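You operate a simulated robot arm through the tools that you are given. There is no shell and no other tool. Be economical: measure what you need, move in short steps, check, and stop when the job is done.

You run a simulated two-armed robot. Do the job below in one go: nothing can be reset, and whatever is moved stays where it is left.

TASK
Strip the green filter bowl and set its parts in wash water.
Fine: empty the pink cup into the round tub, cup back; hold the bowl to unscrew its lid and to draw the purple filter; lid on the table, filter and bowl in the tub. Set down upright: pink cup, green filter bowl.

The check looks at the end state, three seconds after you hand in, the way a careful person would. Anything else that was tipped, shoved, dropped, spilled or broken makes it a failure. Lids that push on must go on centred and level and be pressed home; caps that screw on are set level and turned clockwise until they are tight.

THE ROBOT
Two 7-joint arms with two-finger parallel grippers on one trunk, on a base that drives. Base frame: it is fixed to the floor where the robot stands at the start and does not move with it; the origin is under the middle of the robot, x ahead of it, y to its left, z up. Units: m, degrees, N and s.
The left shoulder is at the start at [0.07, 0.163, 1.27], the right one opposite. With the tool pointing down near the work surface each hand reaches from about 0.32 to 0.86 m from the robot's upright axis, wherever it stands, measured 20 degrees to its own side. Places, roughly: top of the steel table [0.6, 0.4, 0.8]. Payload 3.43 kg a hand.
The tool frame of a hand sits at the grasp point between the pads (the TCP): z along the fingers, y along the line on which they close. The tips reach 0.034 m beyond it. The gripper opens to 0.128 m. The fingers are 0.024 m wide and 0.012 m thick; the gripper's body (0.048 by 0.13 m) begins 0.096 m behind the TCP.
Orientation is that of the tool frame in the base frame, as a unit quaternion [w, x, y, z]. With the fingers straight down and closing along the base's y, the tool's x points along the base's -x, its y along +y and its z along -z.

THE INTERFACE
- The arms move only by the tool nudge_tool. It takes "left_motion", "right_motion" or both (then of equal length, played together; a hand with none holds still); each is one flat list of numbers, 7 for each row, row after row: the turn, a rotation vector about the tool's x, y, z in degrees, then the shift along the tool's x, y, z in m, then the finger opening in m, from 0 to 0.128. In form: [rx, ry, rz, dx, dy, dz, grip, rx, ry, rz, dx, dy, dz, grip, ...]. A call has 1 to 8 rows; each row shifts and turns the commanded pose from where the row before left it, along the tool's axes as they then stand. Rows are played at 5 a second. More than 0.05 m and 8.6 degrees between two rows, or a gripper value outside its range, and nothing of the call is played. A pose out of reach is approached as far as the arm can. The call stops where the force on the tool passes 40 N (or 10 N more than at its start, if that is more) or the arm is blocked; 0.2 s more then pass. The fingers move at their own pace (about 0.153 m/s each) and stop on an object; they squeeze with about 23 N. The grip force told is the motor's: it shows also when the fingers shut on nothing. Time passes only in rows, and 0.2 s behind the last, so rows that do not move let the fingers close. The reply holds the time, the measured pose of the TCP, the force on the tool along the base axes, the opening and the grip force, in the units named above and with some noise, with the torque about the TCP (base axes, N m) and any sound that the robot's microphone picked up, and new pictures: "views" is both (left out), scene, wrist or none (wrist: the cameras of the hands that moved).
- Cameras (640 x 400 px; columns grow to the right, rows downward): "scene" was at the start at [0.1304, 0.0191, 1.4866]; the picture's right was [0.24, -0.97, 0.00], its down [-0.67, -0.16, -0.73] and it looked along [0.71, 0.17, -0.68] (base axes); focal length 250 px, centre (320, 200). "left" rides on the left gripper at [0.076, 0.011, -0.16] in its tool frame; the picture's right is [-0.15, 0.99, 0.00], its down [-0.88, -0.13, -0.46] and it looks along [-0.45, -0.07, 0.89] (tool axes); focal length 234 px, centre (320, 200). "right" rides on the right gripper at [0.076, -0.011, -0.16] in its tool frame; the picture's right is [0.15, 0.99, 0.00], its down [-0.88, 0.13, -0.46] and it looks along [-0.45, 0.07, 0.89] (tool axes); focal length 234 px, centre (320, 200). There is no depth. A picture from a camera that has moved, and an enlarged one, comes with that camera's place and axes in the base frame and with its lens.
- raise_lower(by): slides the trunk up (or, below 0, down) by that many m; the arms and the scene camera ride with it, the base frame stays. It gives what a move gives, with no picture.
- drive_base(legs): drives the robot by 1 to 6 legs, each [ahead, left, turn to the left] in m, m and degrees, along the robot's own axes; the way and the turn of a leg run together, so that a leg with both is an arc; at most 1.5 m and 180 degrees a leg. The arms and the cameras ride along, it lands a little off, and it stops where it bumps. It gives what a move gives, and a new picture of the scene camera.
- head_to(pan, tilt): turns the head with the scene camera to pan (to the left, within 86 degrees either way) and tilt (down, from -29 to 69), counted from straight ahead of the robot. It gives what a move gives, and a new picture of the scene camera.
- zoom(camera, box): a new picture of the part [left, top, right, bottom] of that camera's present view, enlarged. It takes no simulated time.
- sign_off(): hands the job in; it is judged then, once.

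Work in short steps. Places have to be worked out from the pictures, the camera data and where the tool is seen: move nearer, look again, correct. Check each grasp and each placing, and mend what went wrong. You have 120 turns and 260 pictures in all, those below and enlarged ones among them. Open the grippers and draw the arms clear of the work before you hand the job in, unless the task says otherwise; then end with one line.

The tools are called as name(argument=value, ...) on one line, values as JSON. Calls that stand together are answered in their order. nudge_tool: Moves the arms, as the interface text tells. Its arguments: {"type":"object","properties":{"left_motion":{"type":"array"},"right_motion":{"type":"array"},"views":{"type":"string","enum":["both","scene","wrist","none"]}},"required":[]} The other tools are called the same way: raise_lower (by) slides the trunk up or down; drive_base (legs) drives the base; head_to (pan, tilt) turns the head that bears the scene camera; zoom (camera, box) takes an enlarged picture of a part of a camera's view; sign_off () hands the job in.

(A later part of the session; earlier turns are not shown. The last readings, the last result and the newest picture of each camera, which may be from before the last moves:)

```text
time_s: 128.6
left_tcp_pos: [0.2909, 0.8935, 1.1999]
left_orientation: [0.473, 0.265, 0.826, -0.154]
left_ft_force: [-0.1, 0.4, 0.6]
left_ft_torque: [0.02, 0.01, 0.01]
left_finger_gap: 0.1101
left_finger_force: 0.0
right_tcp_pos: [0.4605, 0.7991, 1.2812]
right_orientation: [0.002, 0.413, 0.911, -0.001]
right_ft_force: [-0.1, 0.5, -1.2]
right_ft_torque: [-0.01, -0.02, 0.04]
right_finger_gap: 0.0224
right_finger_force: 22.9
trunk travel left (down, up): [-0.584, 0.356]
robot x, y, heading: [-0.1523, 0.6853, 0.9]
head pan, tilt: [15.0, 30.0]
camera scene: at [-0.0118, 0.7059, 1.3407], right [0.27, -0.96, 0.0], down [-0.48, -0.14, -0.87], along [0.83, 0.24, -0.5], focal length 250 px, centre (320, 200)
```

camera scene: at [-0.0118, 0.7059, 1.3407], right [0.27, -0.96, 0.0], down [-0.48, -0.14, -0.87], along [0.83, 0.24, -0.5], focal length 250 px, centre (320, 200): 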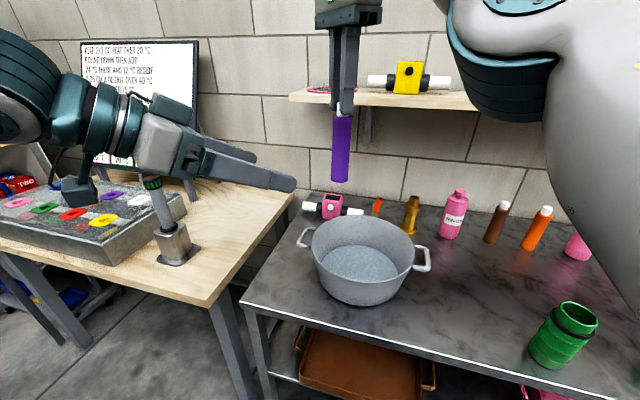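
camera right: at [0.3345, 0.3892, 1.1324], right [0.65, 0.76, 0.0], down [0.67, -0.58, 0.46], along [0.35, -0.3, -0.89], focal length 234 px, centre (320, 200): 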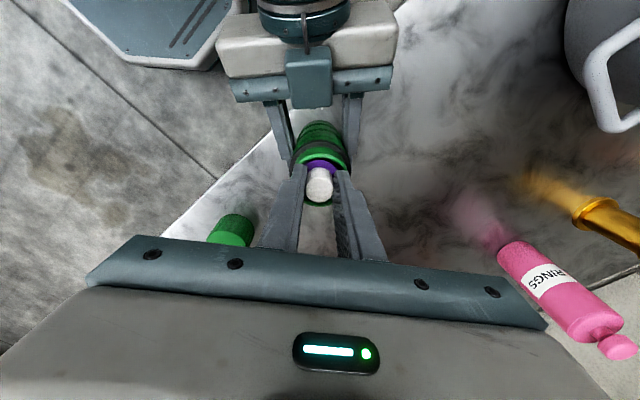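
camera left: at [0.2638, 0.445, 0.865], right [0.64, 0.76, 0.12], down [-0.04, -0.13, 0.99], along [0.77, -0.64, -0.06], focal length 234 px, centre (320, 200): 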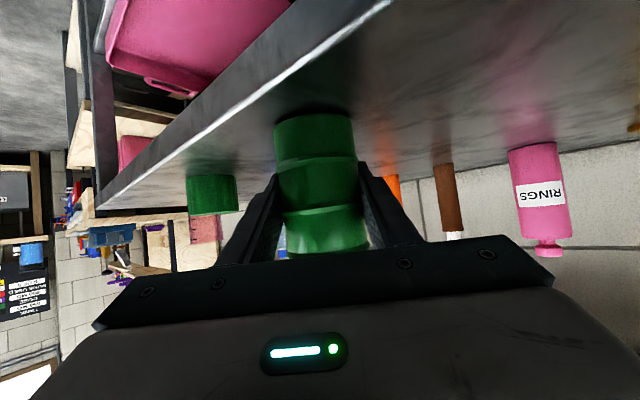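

Now I'll move the filter over (0.54, 0.785) and start lowering.

nudge_tool(right_motion=[0, 0, 0, -0.0315, 0.0255, 0, 0.01, 0, 0, 0, -0.0315, 0.0255, 0, 0.01, 0, 0, 0, 0, 0, 0.045, 0.01, 0, 0, 0, 0, 0, 0.045, 0.01, 0, 0, 0, 0, 0, 0.045, 0.01])

zoom(camera="scene", box=[270, 100, 460, 310])

```text
time_s: 129.8
left_tcp_pos: [0.292, 0.8933, 1.1988]
left_orientation: [0.473, 0.265, 0.826, -0.155]
left_ft_force: [0.9, -0.5, 0.1]
left_ft_torque: [0.02, 0.04, -0.01]
left_finger_gap: 0.1096
left_finger_force: 0.1
right_tcp_pos: [0.4943, 0.7799, 1.1287]
right_orientation: [0.001, 0.413, 0.911, -0.001]
right_ft_force: [0.1, -0.1, 0.9]
right_ft_torque: [0.04, -0.01, -0.02]
right_finger_gap: 0.0226
right_finger_force: 23.0
right hand out of reach, approached as far as the arm can: row 1, 2
trunk travel left (down, up): [-0.584, 0.356]
robot x, y, heading: [-0.1486, 0.6828, 1.0]
head pan, tilt: [15.0, 30.0]
camera scene: at [-0.01, 0.7062, 1.3405], right [0.27, -0.96, 0.0], down [-0.48, -0.14, -0.87], along [0.83, 0.24, -0.5], focal length 250 px, centre (320, 200)
camera right: at [0.4359, 0.8303, 1.2868], right [0.65, 0.76, 0.0], down [0.68, -0.58, 0.46], along [0.35, -0.3, -0.89], focal length 234 px, centre (320, 200)
```

scene: 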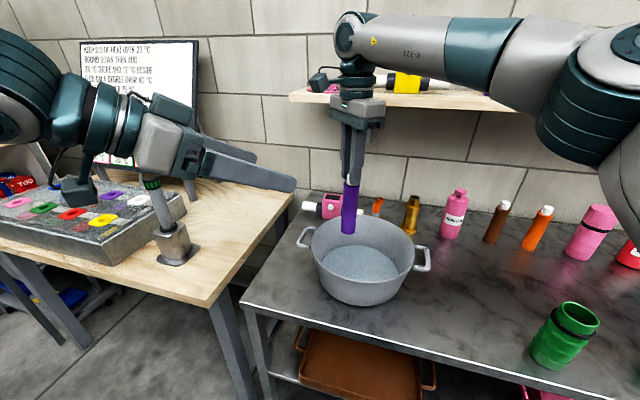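
right: 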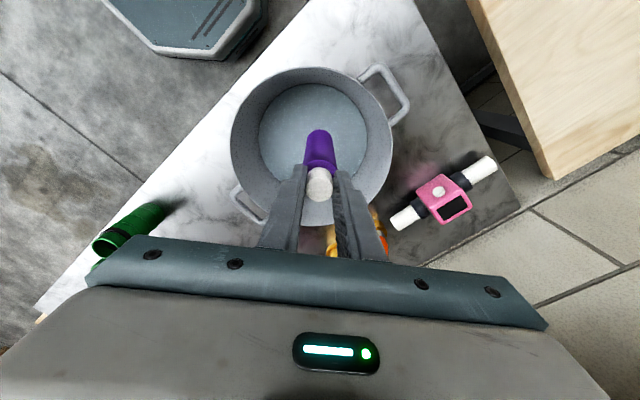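

```text
1.90 times, centred on (365, 205) of scene
camera zoom: at [-0.01, 0.7062, 1.3405], right [0.27, -0.96, 0.0], down [-0.48, -0.14, -0.87], along [0.83, 0.24, -0.5], focal length 477 px, centre (234, 190)
```

zoom: 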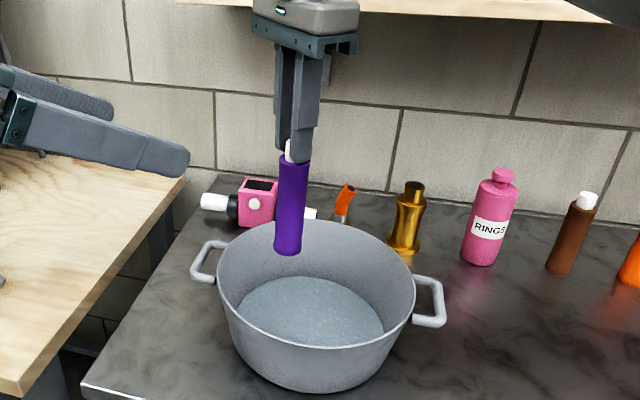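

The lower height extends the reach. I'll shift to (0.53, 0.785) and lower until the filter base nears the floor.

nudge_tool(right_motion=[0, 0, 0, -0.02, 0.03, 0, 0.01, 0, 0, 0, 0, 0, 0.04, 0.01, 0, 0, 0, 0, 0, 0.04, 0.01, 0, 0, 0, 0, 0, 0.035, 0.01])

zoom(camera="scene", box=[270, 100, 460, 310])

```text
time_s: 130.8
left_tcp_pos: [0.2924, 0.8943, 1.1979]
left_orientation: [0.473, 0.266, 0.825, -0.157]
left_ft_force: [-0.1, 0.0, -0.2]
left_ft_torque: [-0.01, 0.03, -0.02]
left_finger_gap: 0.1099
left_finger_force: 0.1
right_tcp_pos: [0.5293, 0.7816, 1.015]
right_orientation: [0.001, 0.413, 0.911, -0.001]
right_ft_force: [-0.2, 0.5, -0.4]
right_ft_torque: [0.04, 0.01, 0.0]
right_finger_gap: 0.0227
right_finger_force: 22.9
trunk travel left (down, up): [-0.584, 0.356]
robot x, y, heading: [-0.1463, 0.6814, 0.9]
head pan, tilt: [15.0, 30.0]
camera scene: at [-0.0103, 0.7068, 1.3405], right [0.27, -0.96, 0.0], down [-0.48, -0.14, -0.87], along [0.83, 0.24, -0.5], focal length 250 px, centre (320, 200)
camera right: at [0.4706, 0.8325, 1.1744], right [0.65, 0.76, 0.0], down [0.68, -0.58, 0.46], along [0.35, -0.3, -0.89], focal length 234 px, centre (320, 200)
```

scene: 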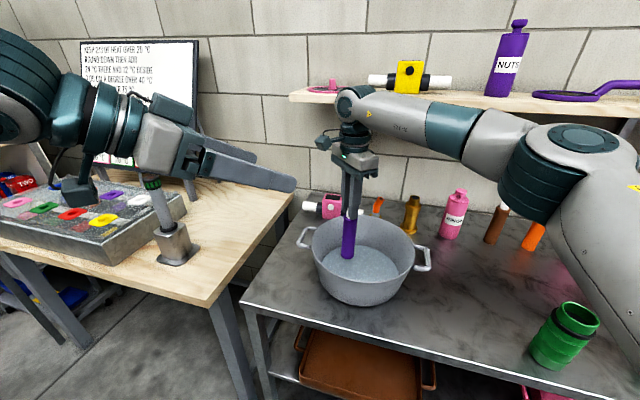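
right: 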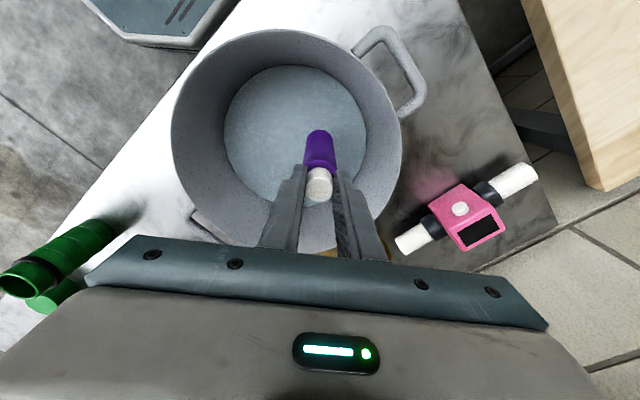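

```text
1.90 times, centred on (365, 205) of scene
camera zoom: at [-0.0103, 0.7068, 1.3405], right [0.27, -0.96, 0.0], down [-0.48, -0.14, -0.87], along [0.83, 0.24, -0.5], focal length 477 px, centre (234, 190)
```

zoom: 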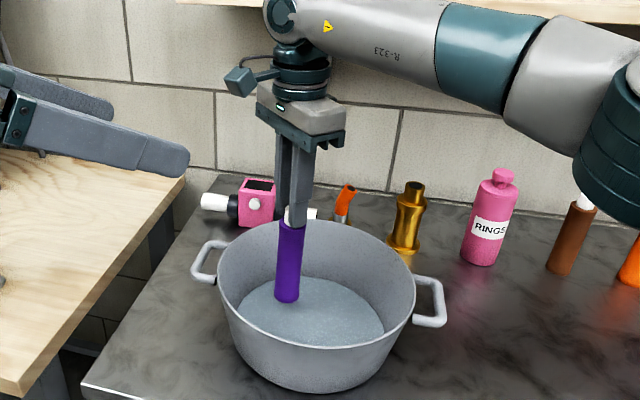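

The filter is inside the tub, close to the water. I'll lower in small steps until I feel the floor.

nudge_tool(right_motion=[0, 0, 0, 0, 0, 0.006, 0.01, 0, 0, 0, 0, 0, 0.006, 0.01, 0, 0, 0, 0, 0, 0.006, 0.01], views="none")

nudge_tool(right_motion=[0, 0, 0, 0, 0, 0.003, 0.01, 0, 0, 0, 0, 0, 0.003, 0.01], views="none")

zoom(camera="scene", box=[270, 150, 460, 310])

```text
time_s: 131.6
left_tcp_pos: [0.2901, 0.8933, 1.1992]
left_orientation: [0.473, 0.265, 0.826, -0.155]
left_ft_force: [-0.8, -0.2, -0.5]
left_ft_torque: [-0.02, -0.01, -0.01]
left_finger_gap: 0.1099
left_finger_force: 0.0
right_tcp_pos: [0.5286, 0.7821, 0.997]
right_orientation: [0.001, 0.413, 0.911, 0.0]
right_ft_force: [1.4, -0.7, -1.4]
right_ft_torque: [0.01, 0.0, 0.0]
right_finger_gap: 0.0224
right_finger_force: 22.3
trunk travel left (down, up): [-0.584, 0.356]
robot x, y, heading: [-0.1476, 0.6782, 0.7]
head pan, tilt: [15.0, 30.0]
```

```text
time_s: 132.2
left_tcp_pos: [0.2914, 0.894, 1.1992]
left_orientation: [0.473, 0.265, 0.826, -0.155]
left_ft_force: [0.0, 0.8, -0.2]
left_ft_torque: [0.0, 0.01, 0.0]
left_finger_gap: 0.1099
left_finger_force: 0.1
right_tcp_pos: [0.5289, 0.7819, 0.9892]
right_orientation: [0.002, 0.413, 0.911, -0.001]
right_ft_force: [0.0, 0.0, -0.5]
right_ft_torque: [0.01, -0.01, 0.02]
right_finger_gap: 0.0227
right_finger_force: 22.5
trunk travel left (down, up): [-0.584, 0.356]
robot x, y, heading: [-0.1467, 0.6825, 1.0]
head pan, tilt: [15.0, 30.0]
```

```text
2.50 times, centred on (365, 230) of scene
camera zoom: at [-0.0112, 0.7063, 1.3406], right [0.27, -0.96, 0.0], down [-0.48, -0.14, -0.87], along [0.83, 0.24, -0.5], focal length 626 px, centre (208, 125)
```

zoom: 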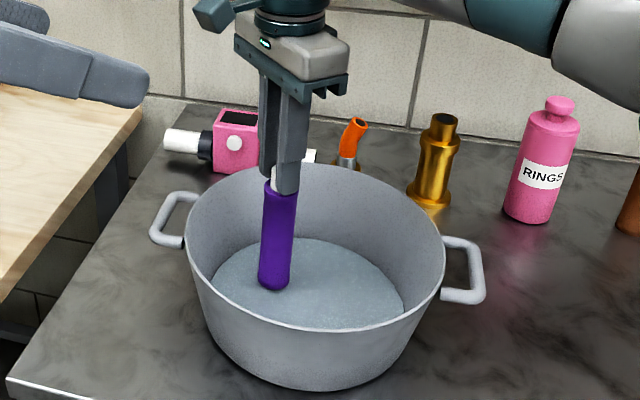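

Not touching yet, so I'll go lower by small steps.

nudge_tool(right_motion=[0, 0, 0, 0, 0, 0.004, 0.01, 0, 0, 0, 0, 0, 0.004, 0.01, 0, 0, 0, 0, 0, 0.003, 0.01], views="none")

nudge_tool(right_motion=[0, 0, 0, 0, 0, 0.003, 0.01, 0, 0, 0, 0, 0, 0.003, 0.01], views="none")

zoom(camera="scene", box=[270, 150, 460, 310])

```text
time_s: 133.0
left_tcp_pos: [0.2903, 0.8939, 1.1984]
left_orientation: [0.473, 0.266, 0.826, -0.155]
left_ft_force: [0.6, -0.5, -0.1]
left_ft_torque: [-0.01, -0.03, -0.02]
left_finger_gap: 0.11
left_finger_force: 0.1
right_tcp_pos: [0.5301, 0.782, 0.9785]
right_orientation: [0.002, 0.413, 0.911, 0.0]
right_ft_force: [-0.3, 0.1, -0.5]
right_ft_torque: [0.0, 0.0, 0.01]
right_finger_gap: 0.0226
right_finger_force: 22.3
trunk travel left (down, up): [-0.584, 0.356]
robot x, y, heading: [-0.1471, 0.6827, 0.7]
head pan, tilt: [15.0, 30.0]
```

```text
time_s: 133.6
left_tcp_pos: [0.2888, 0.8933, 1.2]
left_orientation: [0.474, 0.265, 0.825, -0.155]
left_ft_force: [-0.1, 0.0, -0.3]
left_ft_torque: [0.02, 0.0, -0.01]
left_finger_gap: 0.11
left_finger_force: 0.1
right_tcp_pos: [0.5287, 0.7823, 0.9742]
right_orientation: [0.004, 0.413, 0.911, 0.0]
right_ft_force: [0.7, 1.0, 15.6]
right_ft_torque: [-0.07, -0.41, 0.03]
right_finger_gap: 0.0225
right_finger_force: 22.7
trunk travel left (down, up): [-0.584, 0.356]
robot x, y, heading: [-0.1469, 0.6795, 1.0]
head pan, tilt: [15.0, 30.0]
```

```text
2.50 times, centred on (365, 230) of scene
camera zoom: at [-0.0132, 0.706, 1.3411], right [0.27, -0.96, 0.0], down [-0.48, -0.14, -0.87], along [0.83, 0.24, -0.5], focal length 626 px, centre (208, 125)
```

zoom: 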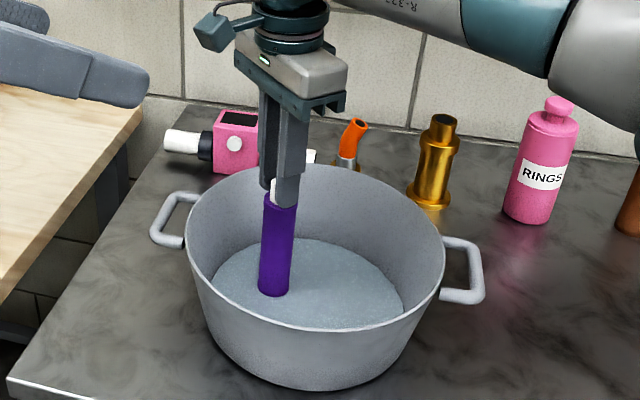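

It touched down with about 16 N. I'll ease off, open gently and rise.

nudge_tool(right_motion=[0, 0, 0, 0, 0, -0.0015, 0.01, 0, 0, 0, 0, 0, 0, 0.028, 0, 0, 0, 0, 0, 0, 0.04, 0, 0, 0, 0, 0, 0, 0.05, 0, 0, 0, 0, 0, -0.02, 0.05, 0, 0, 0, 0, 0, -0.04, 0.05, 0, 0, 0, 0, 0, -0.05, 0.06, 0, 0, 0, 0, 0, -0.05, 0.06])

zoom(camera="scene", box=[270, 150, 460, 310])

```text
time_s: 135.4
left_tcp_pos: [0.2892, 0.8947, 1.1995]
left_orientation: [0.475, 0.265, 0.825, -0.155]
left_ft_force: [-0.2, -0.6, 0.0]
left_ft_torque: [-0.04, 0.0, -0.02]
left_finger_gap: 0.1101
left_finger_force: 0.1
right_tcp_pos: [0.5241, 0.7835, 1.1358]
right_orientation: [0.002, 0.413, 0.911, -0.002]
right_ft_force: [0.0, -0.6, 0.3]
right_ft_torque: [-0.04, -0.03, -0.01]
right_finger_gap: 0.0599
right_finger_force: 0.0
trunk travel left (down, up): [-0.584, 0.356]
robot x, y, heading: [-0.1466, 0.6814, 0.9]
head pan, tilt: [15.0, 30.0]
camera scene: at [-0.0132, 0.7073, 1.3407], right [0.27, -0.96, 0.0], down [-0.48, -0.14, -0.87], along [0.83, 0.24, -0.5], focal length 250 px, centre (320, 200)
camera right: at [0.4651, 0.8337, 1.2941], right [0.65, 0.76, 0.0], down [0.68, -0.57, 0.46], along [0.35, -0.3, -0.89], focal length 234 px, centre (320, 200)
```

scene: 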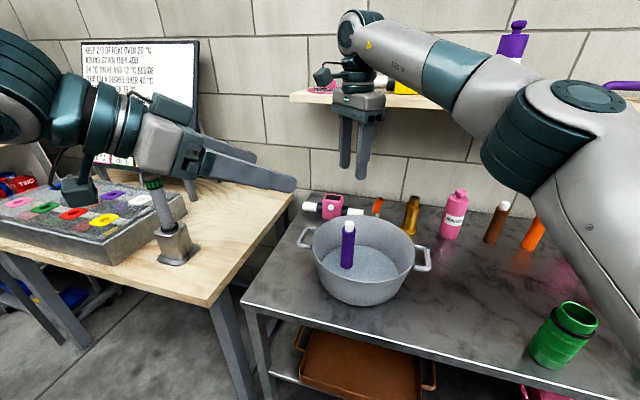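
right: 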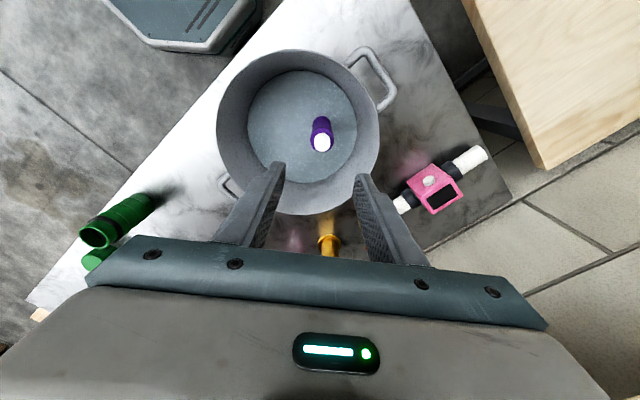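

```text
2.50 times, centred on (365, 230) of scene
camera zoom: at [-0.0132, 0.7073, 1.3407], right [0.27, -0.96, 0.0], down [-0.48, -0.14, -0.87], along [0.83, 0.24, -0.5], focal length 626 px, centre (208, 125)
```

zoom: 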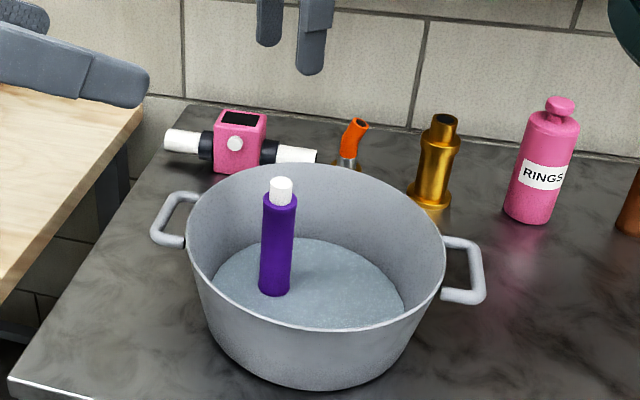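

The filter stands in the tub's water. I'll move the right hand high over towards the bowl at about (0.397, 0.333).

nudge_tool(right_motion=[0, 0, 0, -0.0257, -0.0391, 0, 0.09, 0, 0, 0, -0.0257, -0.0391, 0, 0.09, 0, 0, 0, -0.0257, -0.0391, 0, 0.09, 0, 0, 0, -0.0257, -0.0391, 0, 0.09, 0, 0, 0, -0.0257, -0.0391, 0, 0.09, 0, 0, 0, -0.0257, -0.0391, 0, 0.09, 0, 0, 0, -0.0257, -0.0391, 0, 0.09, 0, 0, 0, -0.0257, -0.0391, 0, 0.09])

```text
time_s: 137.2
left_tcp_pos: [0.2898, 0.8918, 1.1989]
left_orientation: [0.473, 0.265, 0.826, -0.153]
left_ft_force: [-0.2, 0.6, 0.9]
left_ft_torque: [0.04, 0.03, 0.04]
left_finger_gap: 0.1099
left_finger_force: 0.1
right_tcp_pos: [0.4298, 0.4168, 1.1331]
right_orientation: [0.002, 0.413, 0.911, 0.001]
right_ft_force: [-0.3, 0.0, 0.7]
right_ft_torque: [0.01, 0.0, -0.01]
right_finger_gap: 0.0899
right_finger_force: 0.0
trunk travel left (down, up): [-0.584, 0.356]
robot x, y, heading: [-0.1491, 0.6803, 1.2]
head pan, tilt: [15.0, 30.0]
camera scene: at [-0.0124, 0.7041, 1.3407], right [0.27, -0.96, 0.0], down [-0.48, -0.14, -0.87], along [0.83, 0.24, -0.5], focal length 250 px, centre (320, 200)
camera right: at [0.37, 0.4662, 1.2922], right [0.65, 0.76, 0.0], down [0.68, -0.58, 0.46], along [0.35, -0.3, -0.89], focal length 234 px, centre (320, 200)
```

scene: 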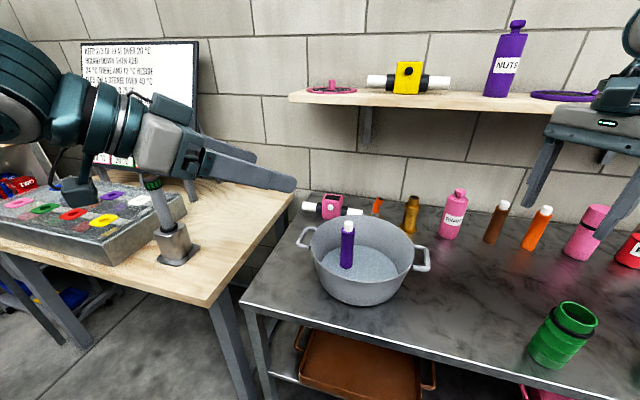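
right: 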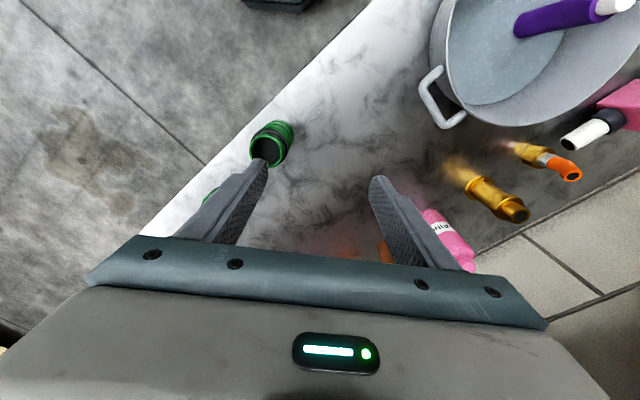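

The bowl rim reads at about (0.392, 0.34). I'll go over it.

nudge_tool(right_motion=[0, 0, 0, -0.0177, -0.039, 0, 0.09, 0, 0, 0, -0.0177, -0.039, 0, 0.09, 0, 0, 0, 0, 0, 0.04, 0.09])

zoom(camera="right", box=[220, 80, 420, 240])

```text
time_s: 138.0
left_tcp_pos: [0.2925, 0.894, 1.1972]
left_orientation: [0.472, 0.266, 0.826, -0.156]
left_ft_force: [0.5, -0.2, 0.0]
left_ft_torque: [-0.03, 0.02, -0.03]
left_finger_gap: 0.1098
left_finger_force: 0.0
right_tcp_pos: [0.3961, 0.3419, 1.0906]
right_orientation: [0.001, 0.412, 0.911, -0.001]
right_ft_force: [0.4, 0.4, 0.0]
right_ft_torque: [-0.02, 0.03, 0.0]
right_finger_gap: 0.0901
right_finger_force: 0.1
trunk travel left (down, up): [-0.584, 0.356]
robot x, y, heading: [-0.1474, 0.683, 0.9]
head pan, tilt: [15.0, 30.0]
camera scene: at [-0.0088, 0.7062, 1.3403], right [0.27, -0.96, 0.0], down [-0.48, -0.14, -0.86], along [0.83, 0.24, -0.5], focal length 250 px, centre (320, 200)
camera right: at [0.3384, 0.3918, 1.2493], right [0.65, 0.76, 0.0], down [0.68, -0.57, 0.46], along [0.35, -0.3, -0.89], focal length 234 px, centre (320, 200)
```

scene: 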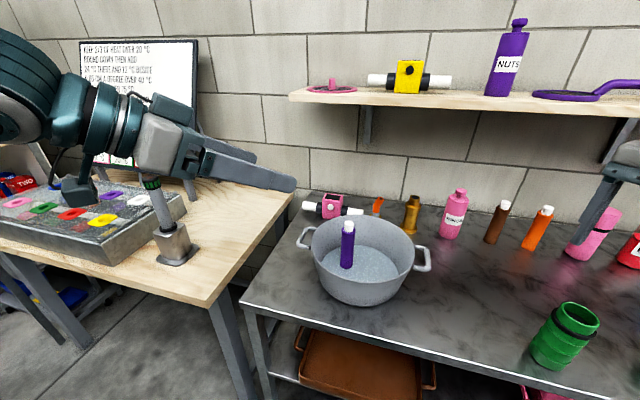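
right: 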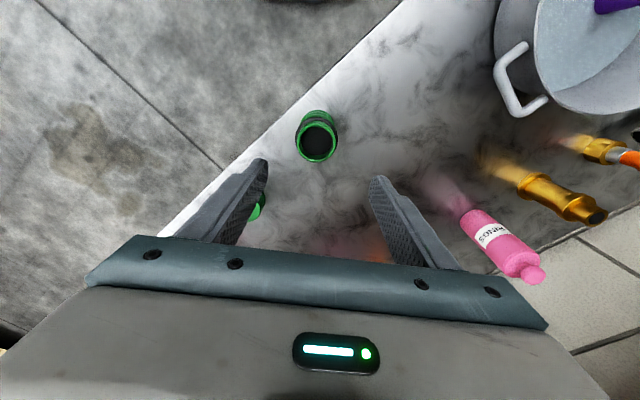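

```text
2.50 times, centred on (320, 160) of right
camera zoom: at [0.3384, 0.3918, 1.2493], right [0.65, 0.76, 0.0], down [0.68, -0.57, 0.46], along [0.35, -0.3, -0.89], focal length 585 px, centre (320, 300)
```

zoom: 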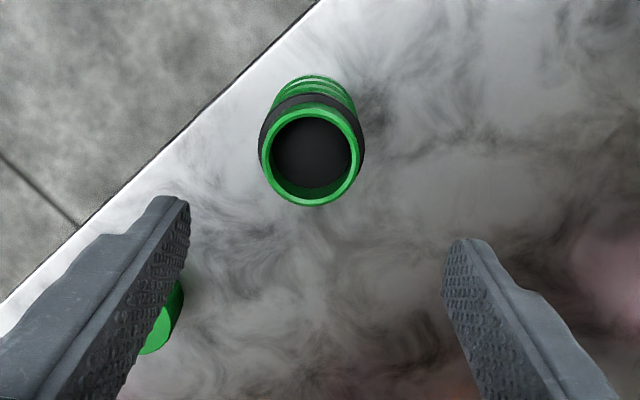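

The rim centre is at about (0.392, 0.338) and 0.054 m wide. I'll centre and descend to grip the neck just above the black ring, with the tips near z 0.921.

nudge_tool(right_motion=[0, 0, 0, 0, -0.0055, 0.03, 0.09, 0, 0, 0, 0, 0, 0.04, 0.09, 0, 0, 0, 0, 0, 0.04, 0.09, 0, 0, 0, 0, 0, 0.0245, 0.09], views="wrist")

head_to(pan=-30, tilt=38)

```text
time_s: 139.0
left_tcp_pos: [0.2917, 0.8939, 1.1983]
left_orientation: [0.473, 0.265, 0.826, -0.155]
left_ft_force: [1.1, 0.4, 0.3]
left_ft_torque: [-0.02, -0.02, 0.01]
left_finger_gap: 0.11
left_finger_force: 0.1
right_tcp_pos: [0.3904, 0.3391, 0.9591]
right_orientation: [0.002, 0.413, 0.911, 0.0]
right_ft_force: [-0.4, -0.5, 0.9]
right_ft_torque: [0.02, 0.04, 0.0]
right_finger_gap: 0.0899
right_finger_force: 0.0
trunk travel left (down, up): [-0.584, 0.356]
robot x, y, heading: [-0.1488, 0.682, 0.8]
head pan, tilt: [15.0, 30.0]
camera right: at [0.3316, 0.3906, 1.1171], right [0.65, 0.76, 0.0], down [0.68, -0.58, 0.46], along [0.35, -0.3, -0.89], focal length 234 px, centre (320, 200)
```

right: 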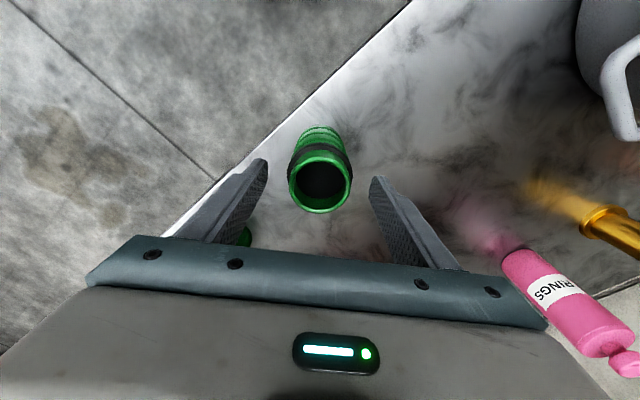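

```text
time_s: 140.1
left_tcp_pos: [0.2903, 0.8938, 1.1995]
left_orientation: [0.473, 0.265, 0.826, -0.155]
left_ft_force: [-0.6, 1.1, 0.9]
left_ft_torque: [-0.02, 0.01, -0.01]
left_finger_gap: 0.11
left_finger_force: 0.1
right_tcp_pos: [0.3901, 0.3413, 0.9591]
right_orientation: [0.002, 0.413, 0.911, -0.001]
right_ft_force: [-0.5, -0.2, 0.6]
right_ft_torque: [-0.02, 0.0, -0.01]
right_finger_gap: 0.09
right_finger_force: 0.1
trunk travel left (down, up): [-0.584, 0.356]
robot x, y, heading: [-0.1497, 0.6819, 0.9]
head pan, tilt: [-30.0, 38.0]
camera scene: at [-0.0231, 0.6394, 1.3283], right [-0.49, -0.87, 0.0], down [-0.54, 0.3, -0.79], along [0.69, -0.38, -0.62], focal length 250 px, centre (320, 200)
```

scene: 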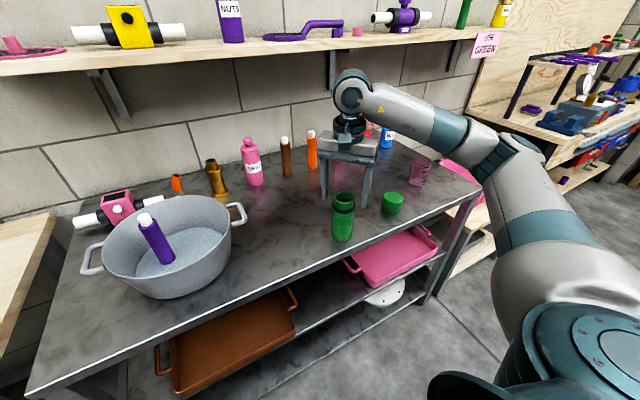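

zoom(camera="scene", box=[300, 120, 420, 250])

```text
3.08 times, centred on (360, 185) of scene
camera zoom: at [-0.0231, 0.6394, 1.3283], right [-0.49, -0.87, 0.0], down [-0.54, 0.3, -0.79], along [0.69, -0.38, -0.62], focal length 771 px, centre (197, 246)
```

zoom: 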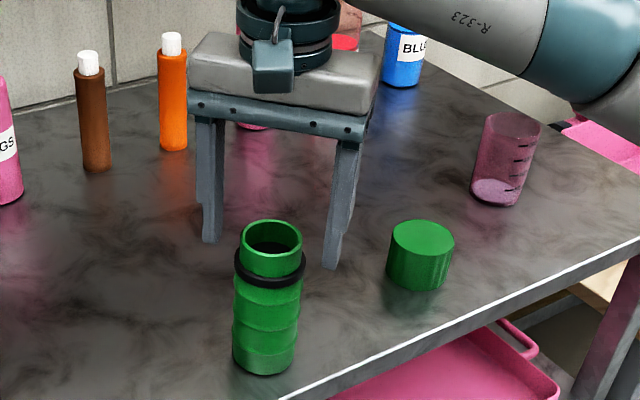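

The hand is aligned within a few mm. I'll make a small correction, close on the neck, and lift slightly.

nudge_tool(right_motion=[0, 0, 0, -0.0035, 0.001, 0.003, 0.09, 0, 0, 0, 0, 0, 0, 0.06, 0, 0, 0, 0, 0, 0, 0.035, 0, 0, 0, 0, 0, 0, 0.035], views="none")

zoom(camera="scene", box=[300, 120, 420, 250])

```text
time_s: 141.1
left_tcp_pos: [0.2898, 0.8921, 1.1993]
left_orientation: [0.473, 0.265, 0.826, -0.155]
left_ft_force: [-0.3, 0.2, -0.1]
left_ft_torque: [0.01, -0.03, 0.0]
left_finger_gap: 0.1098
left_finger_force: 0.1
right_tcp_pos: [0.393, 0.3368, 0.9556]
right_orientation: [0.002, 0.413, 0.911, 0.0]
right_ft_force: [0.3, 0.0, -1.2]
right_ft_torque: [-0.03, -0.02, 0.04]
right_finger_gap: 0.0495
right_finger_force: 23.4
trunk travel left (down, up): [-0.584, 0.356]
robot x, y, heading: [-0.149, 0.6864, 0.8]
head pan, tilt: [-30.0, 38.0]
```

```text
3.08 times, centred on (360, 185) of scene
camera zoom: at [-0.023, 0.6392, 1.3282], right [-0.49, -0.87, 0.0], down [-0.54, 0.3, -0.79], along [0.69, -0.38, -0.62], focal length 771 px, centre (197, 246)
```

zoom: 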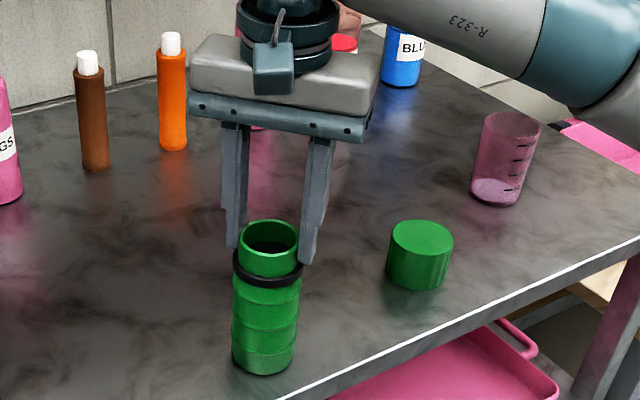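

The neck is gripped at a 0.0495 m gap. I'll lift a few cm and check.

nudge_tool(right_motion=[0, 0, 0, 0, 0, -0.01, 0.035, 0, 0, 0, 0, 0, -0.03, 0.035, 0, 0, 0, 0, 0, -0.04, 0.035, 0, 0, 0, 0, 0, -0.04, 0.035, 0, 0, 0, 0, 0, -0.03, 0.035])

zoom(camera="scene", box=[300, 90, 420, 250])

```text
time_s: 142.3
left_tcp_pos: [0.2902, 0.8945, 1.1992]
left_orientation: [0.475, 0.265, 0.825, -0.155]
left_ft_force: [-0.9, 0.0, 0.6]
left_ft_torque: [0.01, -0.02, 0.0]
left_finger_gap: 0.11
left_finger_force: 0.1
right_tcp_pos: [0.3926, 0.339, 1.1106]
right_orientation: [0.002, 0.413, 0.911, -0.001]
right_ft_force: [0.4, -0.1, -0.7]
right_ft_torque: [0.0, 0.04, 0.01]
right_finger_gap: 0.0493
right_finger_force: 23.2
trunk travel left (down, up): [-0.584, 0.356]
robot x, y, heading: [-0.1487, 0.6836, 0.9]
head pan, tilt: [-30.0, 38.0]
camera scene: at [-0.0236, 0.6401, 1.3282], right [-0.49, -0.87, 0.0], down [-0.54, 0.3, -0.79], along [0.69, -0.38, -0.62], focal length 250 px, centre (320, 200)
camera right: at [0.3336, 0.39, 1.2685], right [0.65, 0.76, 0.0], down [0.68, -0.57, 0.46], along [0.35, -0.3, -0.89], focal length 234 px, centre (320, 200)
```

scene: 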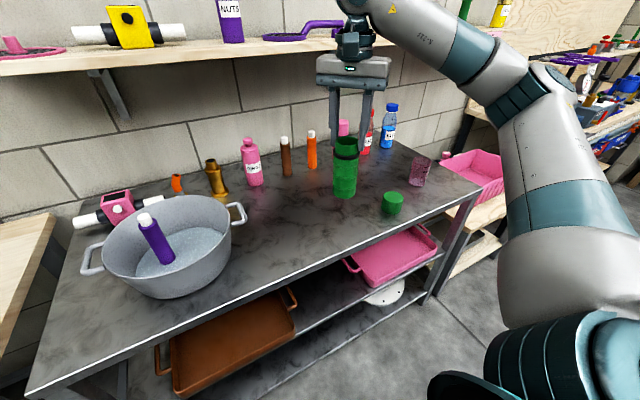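
right: 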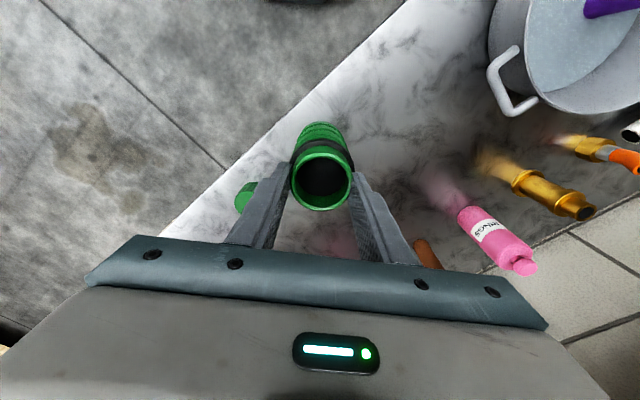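

```text
2.50 times, centred on (360, 170) of scene
camera zoom: at [-0.0236, 0.6401, 1.3282], right [-0.49, -0.87, 0.0], down [-0.54, 0.3, -0.79], along [0.69, -0.38, -0.62], focal length 626 px, centre (220, 275)
```

zoom: 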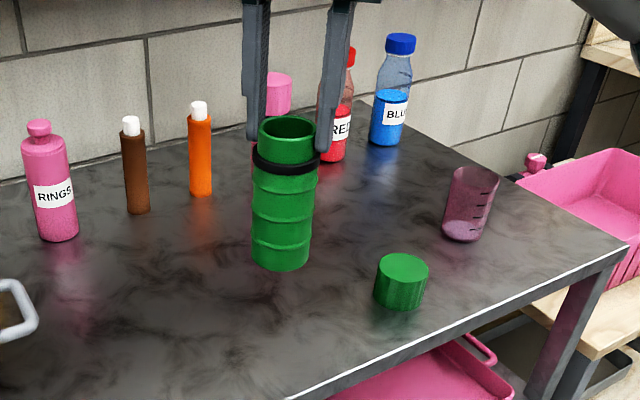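

The bowl hangs straight with its bottom near z 0.955. I'll carry it to (0.475, 0.69) over the tub, away from the filter.

nudge_tool(right_motion=[0, 0, 0, 0.0264, 0.0365, -0.01, 0.035, 0, 0, 0, 0.0264, 0.0365, -0.01, 0.035, 0, 0, 0, 0.0264, 0.0365, 0, 0.035, 0, 0, 0, 0.0264, 0.0365, 0, 0.035, 0, 0, 0, 0.0264, 0.0365, 0, 0.035, 0, 0, 0, 0.0264, 0.0365, 0, 0.035, 0, 0, 0, 0.0264, 0.0365, 0, 0.035, 0, 0, 0, 0.0264, 0.0365, 0, 0.035], views="wrist")

head_to(pan=10, tilt=38)

zoom(camera="scene", box=[240, 80, 440, 280])

```text
time_s: 144.1
left_tcp_pos: [0.2915, 0.8953, 1.1986]
left_orientation: [0.474, 0.265, 0.825, -0.156]
left_ft_force: [0.6, 0.4, -0.3]
left_ft_torque: [0.0, 0.0, -0.04]
left_finger_gap: 0.1098
left_finger_force: 0.0
right_tcp_pos: [0.4715, 0.6898, 1.1253]
right_orientation: [0.003, 0.413, 0.911, -0.002]
right_ft_force: [0.7, 0.9, -1.4]
right_ft_torque: [-0.02, 0.01, -0.03]
right_finger_gap: 0.0497
right_finger_force: 22.8
trunk travel left (down, up): [-0.584, 0.356]
robot x, y, heading: [-0.1476, 0.6805, 0.9]
head pan, tilt: [-30.0, 38.0]
camera right: at [0.4125, 0.741, 1.2841], right [0.65, 0.76, 0.0], down [0.68, -0.57, 0.46], along [0.35, -0.3, -0.89], focal length 234 px, centre (320, 200)
```

right: 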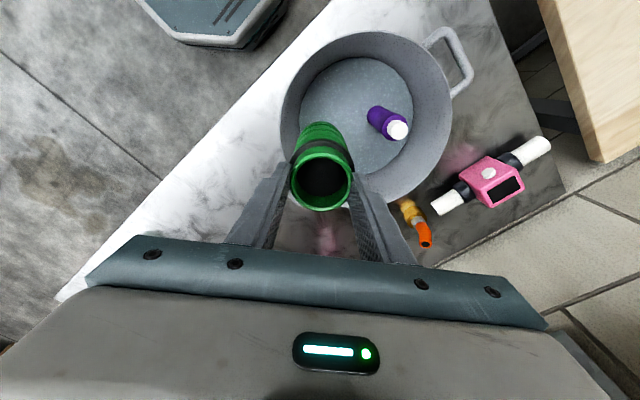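

```text
time_s: 145.2
left_tcp_pos: [0.2902, 0.893, 1.1987]
left_orientation: [0.474, 0.265, 0.825, -0.156]
left_ft_force: [0.0, 0.5, 0.6]
left_ft_torque: [-0.01, -0.02, 0.02]
left_finger_gap: 0.11
left_finger_force: 0.0
right_tcp_pos: [0.4709, 0.6869, 1.1264]
right_orientation: [0.001, 0.413, 0.911, 0.0]
right_ft_force: [0.2, 0.6, -1.1]
right_ft_torque: [-0.01, -0.03, 0.01]
right_finger_gap: 0.0497
right_finger_force: 23.5
trunk travel left (down, up): [-0.584, 0.356]
robot x, y, heading: [-0.1456, 0.6828, 0.8]
head pan, tilt: [10.0, 38.0]
camera scene: at [-0.0135, 0.6978, 1.3282], right [0.19, -0.98, 0.0], down [-0.6, -0.12, -0.79], along [0.77, 0.15, -0.62], focal length 250 px, centre (320, 200)
```

scene: 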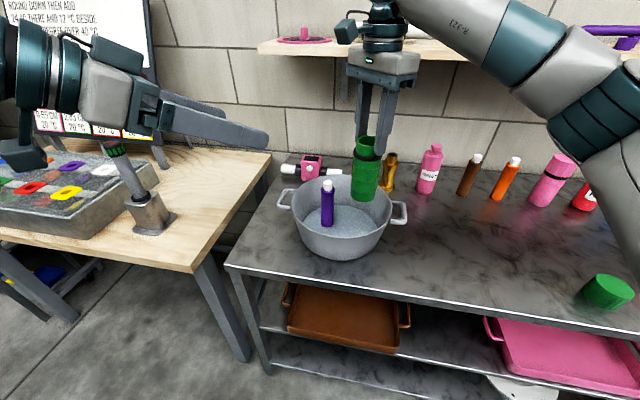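

```text
2.00 times, centred on (340, 180) of scene
camera zoom: at [-0.0135, 0.6978, 1.3282], right [0.19, -0.98, 0.0], down [-0.6, -0.12, -0.79], along [0.77, 0.15, -0.62], focal length 501 px, centre (280, 240)
```

zoom: 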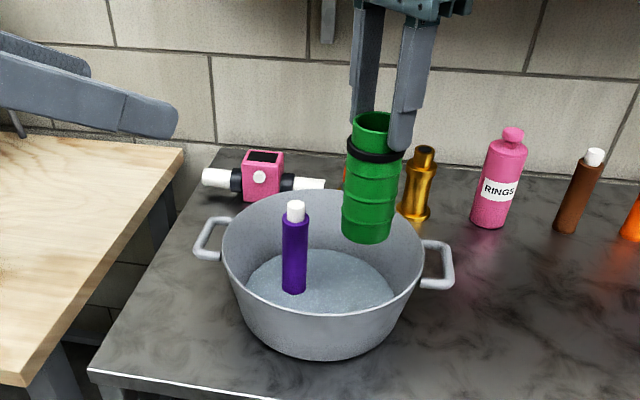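

I'll shift 1.5 cm further from the wall and lower into the tub, stopping just above the floor.

nudge_tool(right_motion=[0, 0, 0, -0.002, 0.0143, 0, 0.035, 0, 0, 0, 0, 0, 0.04, 0.035, 0, 0, 0, 0, 0, 0.04, 0.035, 0, 0, 0, 0, 0, 0.035, 0.035, 0, 0, 0, 0, 0, 0.03, 0.035])

zoom(camera="scene", box=[240, 80, 440, 280])

```text
time_s: 146.4
left_tcp_pos: [0.293, 0.8931, 1.2003]
left_orientation: [0.472, 0.266, 0.826, -0.155]
left_ft_force: [0.4, 0.1, 0.4]
left_ft_torque: [0.01, 0.02, 0.0]
left_finger_gap: 0.11
left_finger_force: 0.0
right_tcp_pos: [0.4867, 0.6944, 0.9824]
right_orientation: [0.002, 0.412, 0.911, -0.001]
right_ft_force: [0.7, 0.0, -1.3]
right_ft_torque: [0.03, 0.01, -0.02]
right_finger_gap: 0.0494
right_finger_force: 22.8
trunk travel left (down, up): [-0.584, 0.356]
robot x, y, heading: [-0.1476, 0.6791, 0.7]
head pan, tilt: [10.0, 38.0]
camera scene: at [-0.0127, 0.6973, 1.3282], right [0.19, -0.98, 0.0], down [-0.61, -0.12, -0.79], along [0.77, 0.15, -0.62], focal length 250 px, centre (320, 200)
camera right: at [0.4277, 0.7451, 1.1404], right [0.65, 0.76, 0.0], down [0.68, -0.58, 0.46], along [0.35, -0.3, -0.89], focal length 234 px, centre (320, 200)
```

scene: 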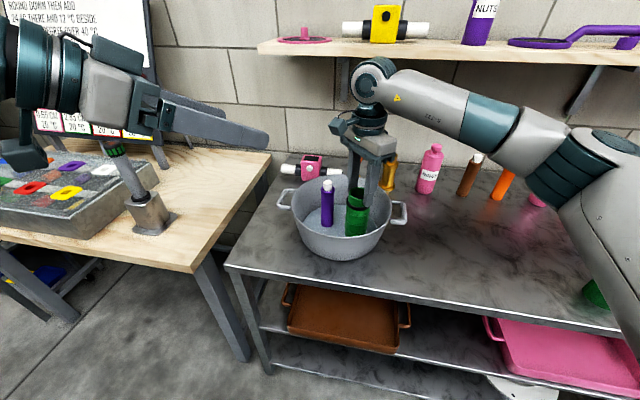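
right: 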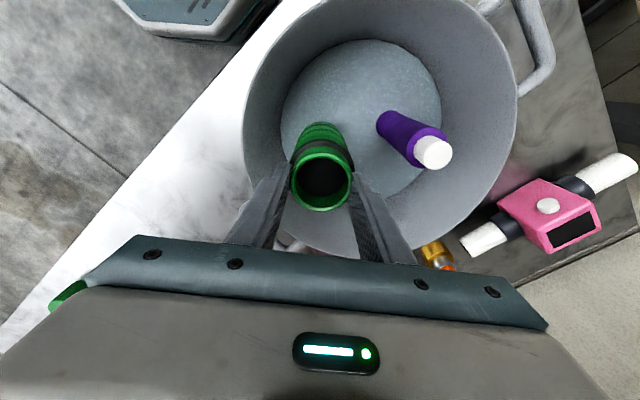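

```text
2.00 times, centred on (340, 180) of scene
camera zoom: at [-0.0127, 0.6973, 1.3282], right [0.19, -0.98, 0.0], down [-0.61, -0.12, -0.79], along [0.77, 0.15, -0.62], focal length 501 px, centre (280, 240)
```

zoom: 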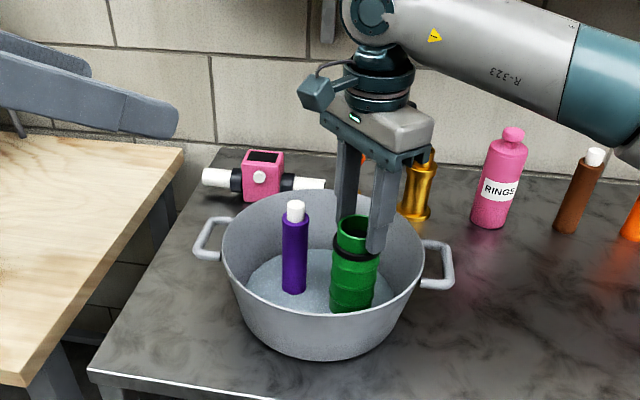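

Everything is clear of everything else. I'll lower to contact in small steps.

nudge_tool(right_motion=[0, 0, 0, 0, 0, 0.005, 0.035, 0, 0, 0, 0, 0, 0.004, 0.035, 0, 0, 0, 0, 0, 0.003, 0.035], views="none")

nudge_tool(right_motion=[0, 0, 0, 0, 0, 0.002, 0.035, 0, 0, 0, 0, 0, 0.002, 0.035], views="none")

```text
time_s: 147.2
left_tcp_pos: [0.291, 0.8938, 1.1981]
left_orientation: [0.473, 0.265, 0.826, -0.155]
left_ft_force: [0.5, 0.8, -0.1]
left_ft_torque: [0.01, 0.02, 0.03]
left_finger_gap: 0.1101
left_finger_force: 0.0
right_tcp_pos: [0.4848, 0.6968, 0.9688]
right_orientation: [0.001, 0.414, 0.91, -0.001]
right_ft_force: [-0.2, 0.1, -1.3]
right_ft_torque: [0.0, -0.01, 0.01]
right_finger_gap: 0.0495
right_finger_force: 22.2
trunk travel left (down, up): [-0.584, 0.356]
robot x, y, heading: [-0.1478, 0.6806, 0.8]
head pan, tilt: [10.0, 38.0]
```

```text
time_s: 147.8
left_tcp_pos: [0.2902, 0.8924, 1.1991]
left_orientation: [0.473, 0.265, 0.826, -0.155]
left_ft_force: [-0.4, 0.7, -0.6]
left_ft_torque: [-0.01, -0.01, -0.03]
left_finger_gap: 0.1099
left_finger_force: 0.1
right_tcp_pos: [0.4863, 0.6969, 0.9656]
right_orientation: [0.002, 0.413, 0.911, 0.0]
right_ft_force: [0.3, -0.4, -0.8]
right_ft_torque: [0.01, 0.01, -0.01]
right_finger_gap: 0.0495
right_finger_force: 22.9
trunk travel left (down, up): [-0.584, 0.356]
robot x, y, heading: [-0.1474, 0.678, 0.7]
head pan, tilt: [10.0, 38.0]
```

nudge_tool(right_motion=[0, 0, 0, 0, 0, 0.002, 0.035, 0, 0, 0, 0, 0, 0.002, 0.035], views="none")

nudge_tool(right_motion=[0, 0, 0, 0, 0, 0.0015, 0.035], views="none")

```text
time_s: 148.4
left_tcp_pos: [0.2911, 0.8941, 1.1988]
left_orientation: [0.473, 0.265, 0.826, -0.156]
left_ft_force: [0.0, 0.8, -0.1]
left_ft_torque: [0.0, 0.01, 0.02]
left_finger_gap: 0.1101
left_finger_force: 0.0
right_tcp_pos: [0.4862, 0.6965, 0.9613]
right_orientation: [0.001, 0.414, 0.91, 0.0]
right_ft_force: [-0.6, -0.3, -1.9]
right_ft_torque: [-0.02, -0.03, 0.0]
right_finger_gap: 0.0493
right_finger_force: 22.5
trunk travel left (down, up): [-0.584, 0.356]
robot x, y, heading: [-0.1503, 0.6815, 0.7]
head pan, tilt: [10.0, 38.0]
```

```text
time_s: 148.8
left_tcp_pos: [0.291, 0.8941, 1.1991]
left_orientation: [0.474, 0.265, 0.826, -0.155]
left_ft_force: [0.5, 0.1, 0.3]
left_ft_torque: [0.02, 0.03, 0.03]
left_finger_gap: 0.11
left_finger_force: 0.1
right_tcp_pos: [0.4859, 0.6961, 0.9604]
right_orientation: [0.002, 0.414, 0.91, 0.0]
right_ft_force: [1.2, -0.6, 3.5]
right_ft_torque: [-0.05, -0.05, 0.0]
right_finger_gap: 0.0497
right_finger_force: 23.4
trunk travel left (down, up): [-0.584, 0.356]
robot x, y, heading: [-0.1476, 0.678, 1.1]
head pan, tilt: [10.0, 38.0]
```

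The bowl has just touched the floor. I'll open a little (to 0.072) and rise straight up.

nudge_tool(right_motion=[0, 0, 0, 0, 0, 0, 0.055, 0, 0, 0, 0, 0, 0, 0.072, 0, 0, 0, 0, 0, 0, 0.072, 0, 0, 0, 0, 0, -0.03, 0.072, 0, 0, 0, 0, 0, -0.04, 0.072, 0, 0, 0, 0, 0, -0.05, 0.072, 0, 0, 0, 0, 0, -0.05, 0.072])

zoom(camera="scene", box=[240, 80, 440, 280])

```text
time_s: 150.4
left_tcp_pos: [0.2896, 0.8933, 1.1994]
left_orientation: [0.475, 0.265, 0.825, -0.155]
left_ft_force: [0.0, 0.3, -0.1]
left_ft_torque: [-0.02, -0.01, 0.02]
left_finger_gap: 0.1101
left_finger_force: 0.0
right_tcp_pos: [0.4812, 0.6998, 1.1284]
right_orientation: [0.002, 0.413, 0.911, -0.001]
right_ft_force: [0.0, -0.5, -0.8]
right_ft_torque: [-0.02, -0.01, 0.0]
right_finger_gap: 0.0721
right_finger_force: 0.0
trunk travel left (down, up): [-0.584, 0.356]
robot x, y, heading: [-0.1505, 0.6828, 1.2]
head pan, tilt: [10.0, 38.0]
camera scene: at [-0.0151, 0.6981, 1.3283], right [0.19, -0.98, 0.0], down [-0.6, -0.12, -0.79], along [0.77, 0.15, -0.61], focal length 250 px, centre (320, 200)
camera right: at [0.422, 0.7512, 1.2859], right [0.65, 0.76, 0.0], down [0.68, -0.57, 0.46], along [0.35, -0.3, -0.89], focal length 234 px, centre (320, 200)
```

scene: 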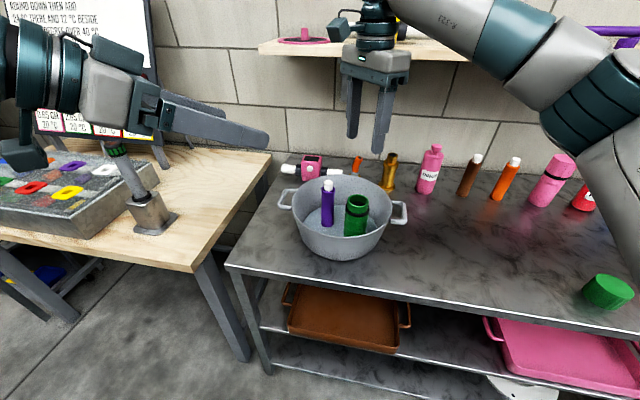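
right: 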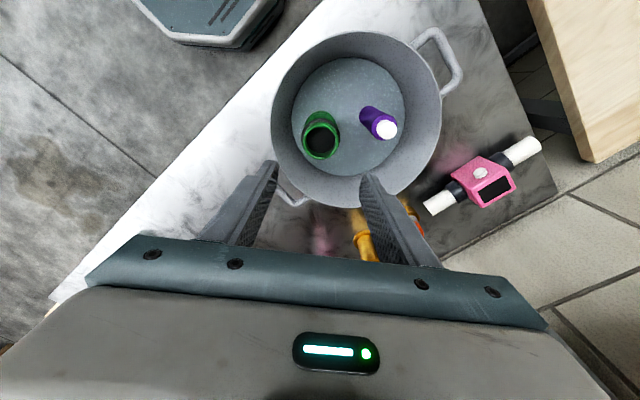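

```text
2.00 times, centred on (340, 180) of scene
camera zoom: at [-0.0151, 0.6981, 1.3283], right [0.19, -0.98, 0.0], down [-0.6, -0.12, -0.79], along [0.77, 0.15, -0.61], focal length 501 px, centre (280, 240)
```

zoom: 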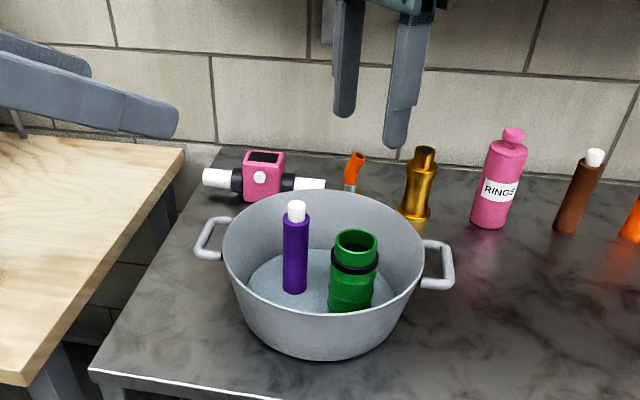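

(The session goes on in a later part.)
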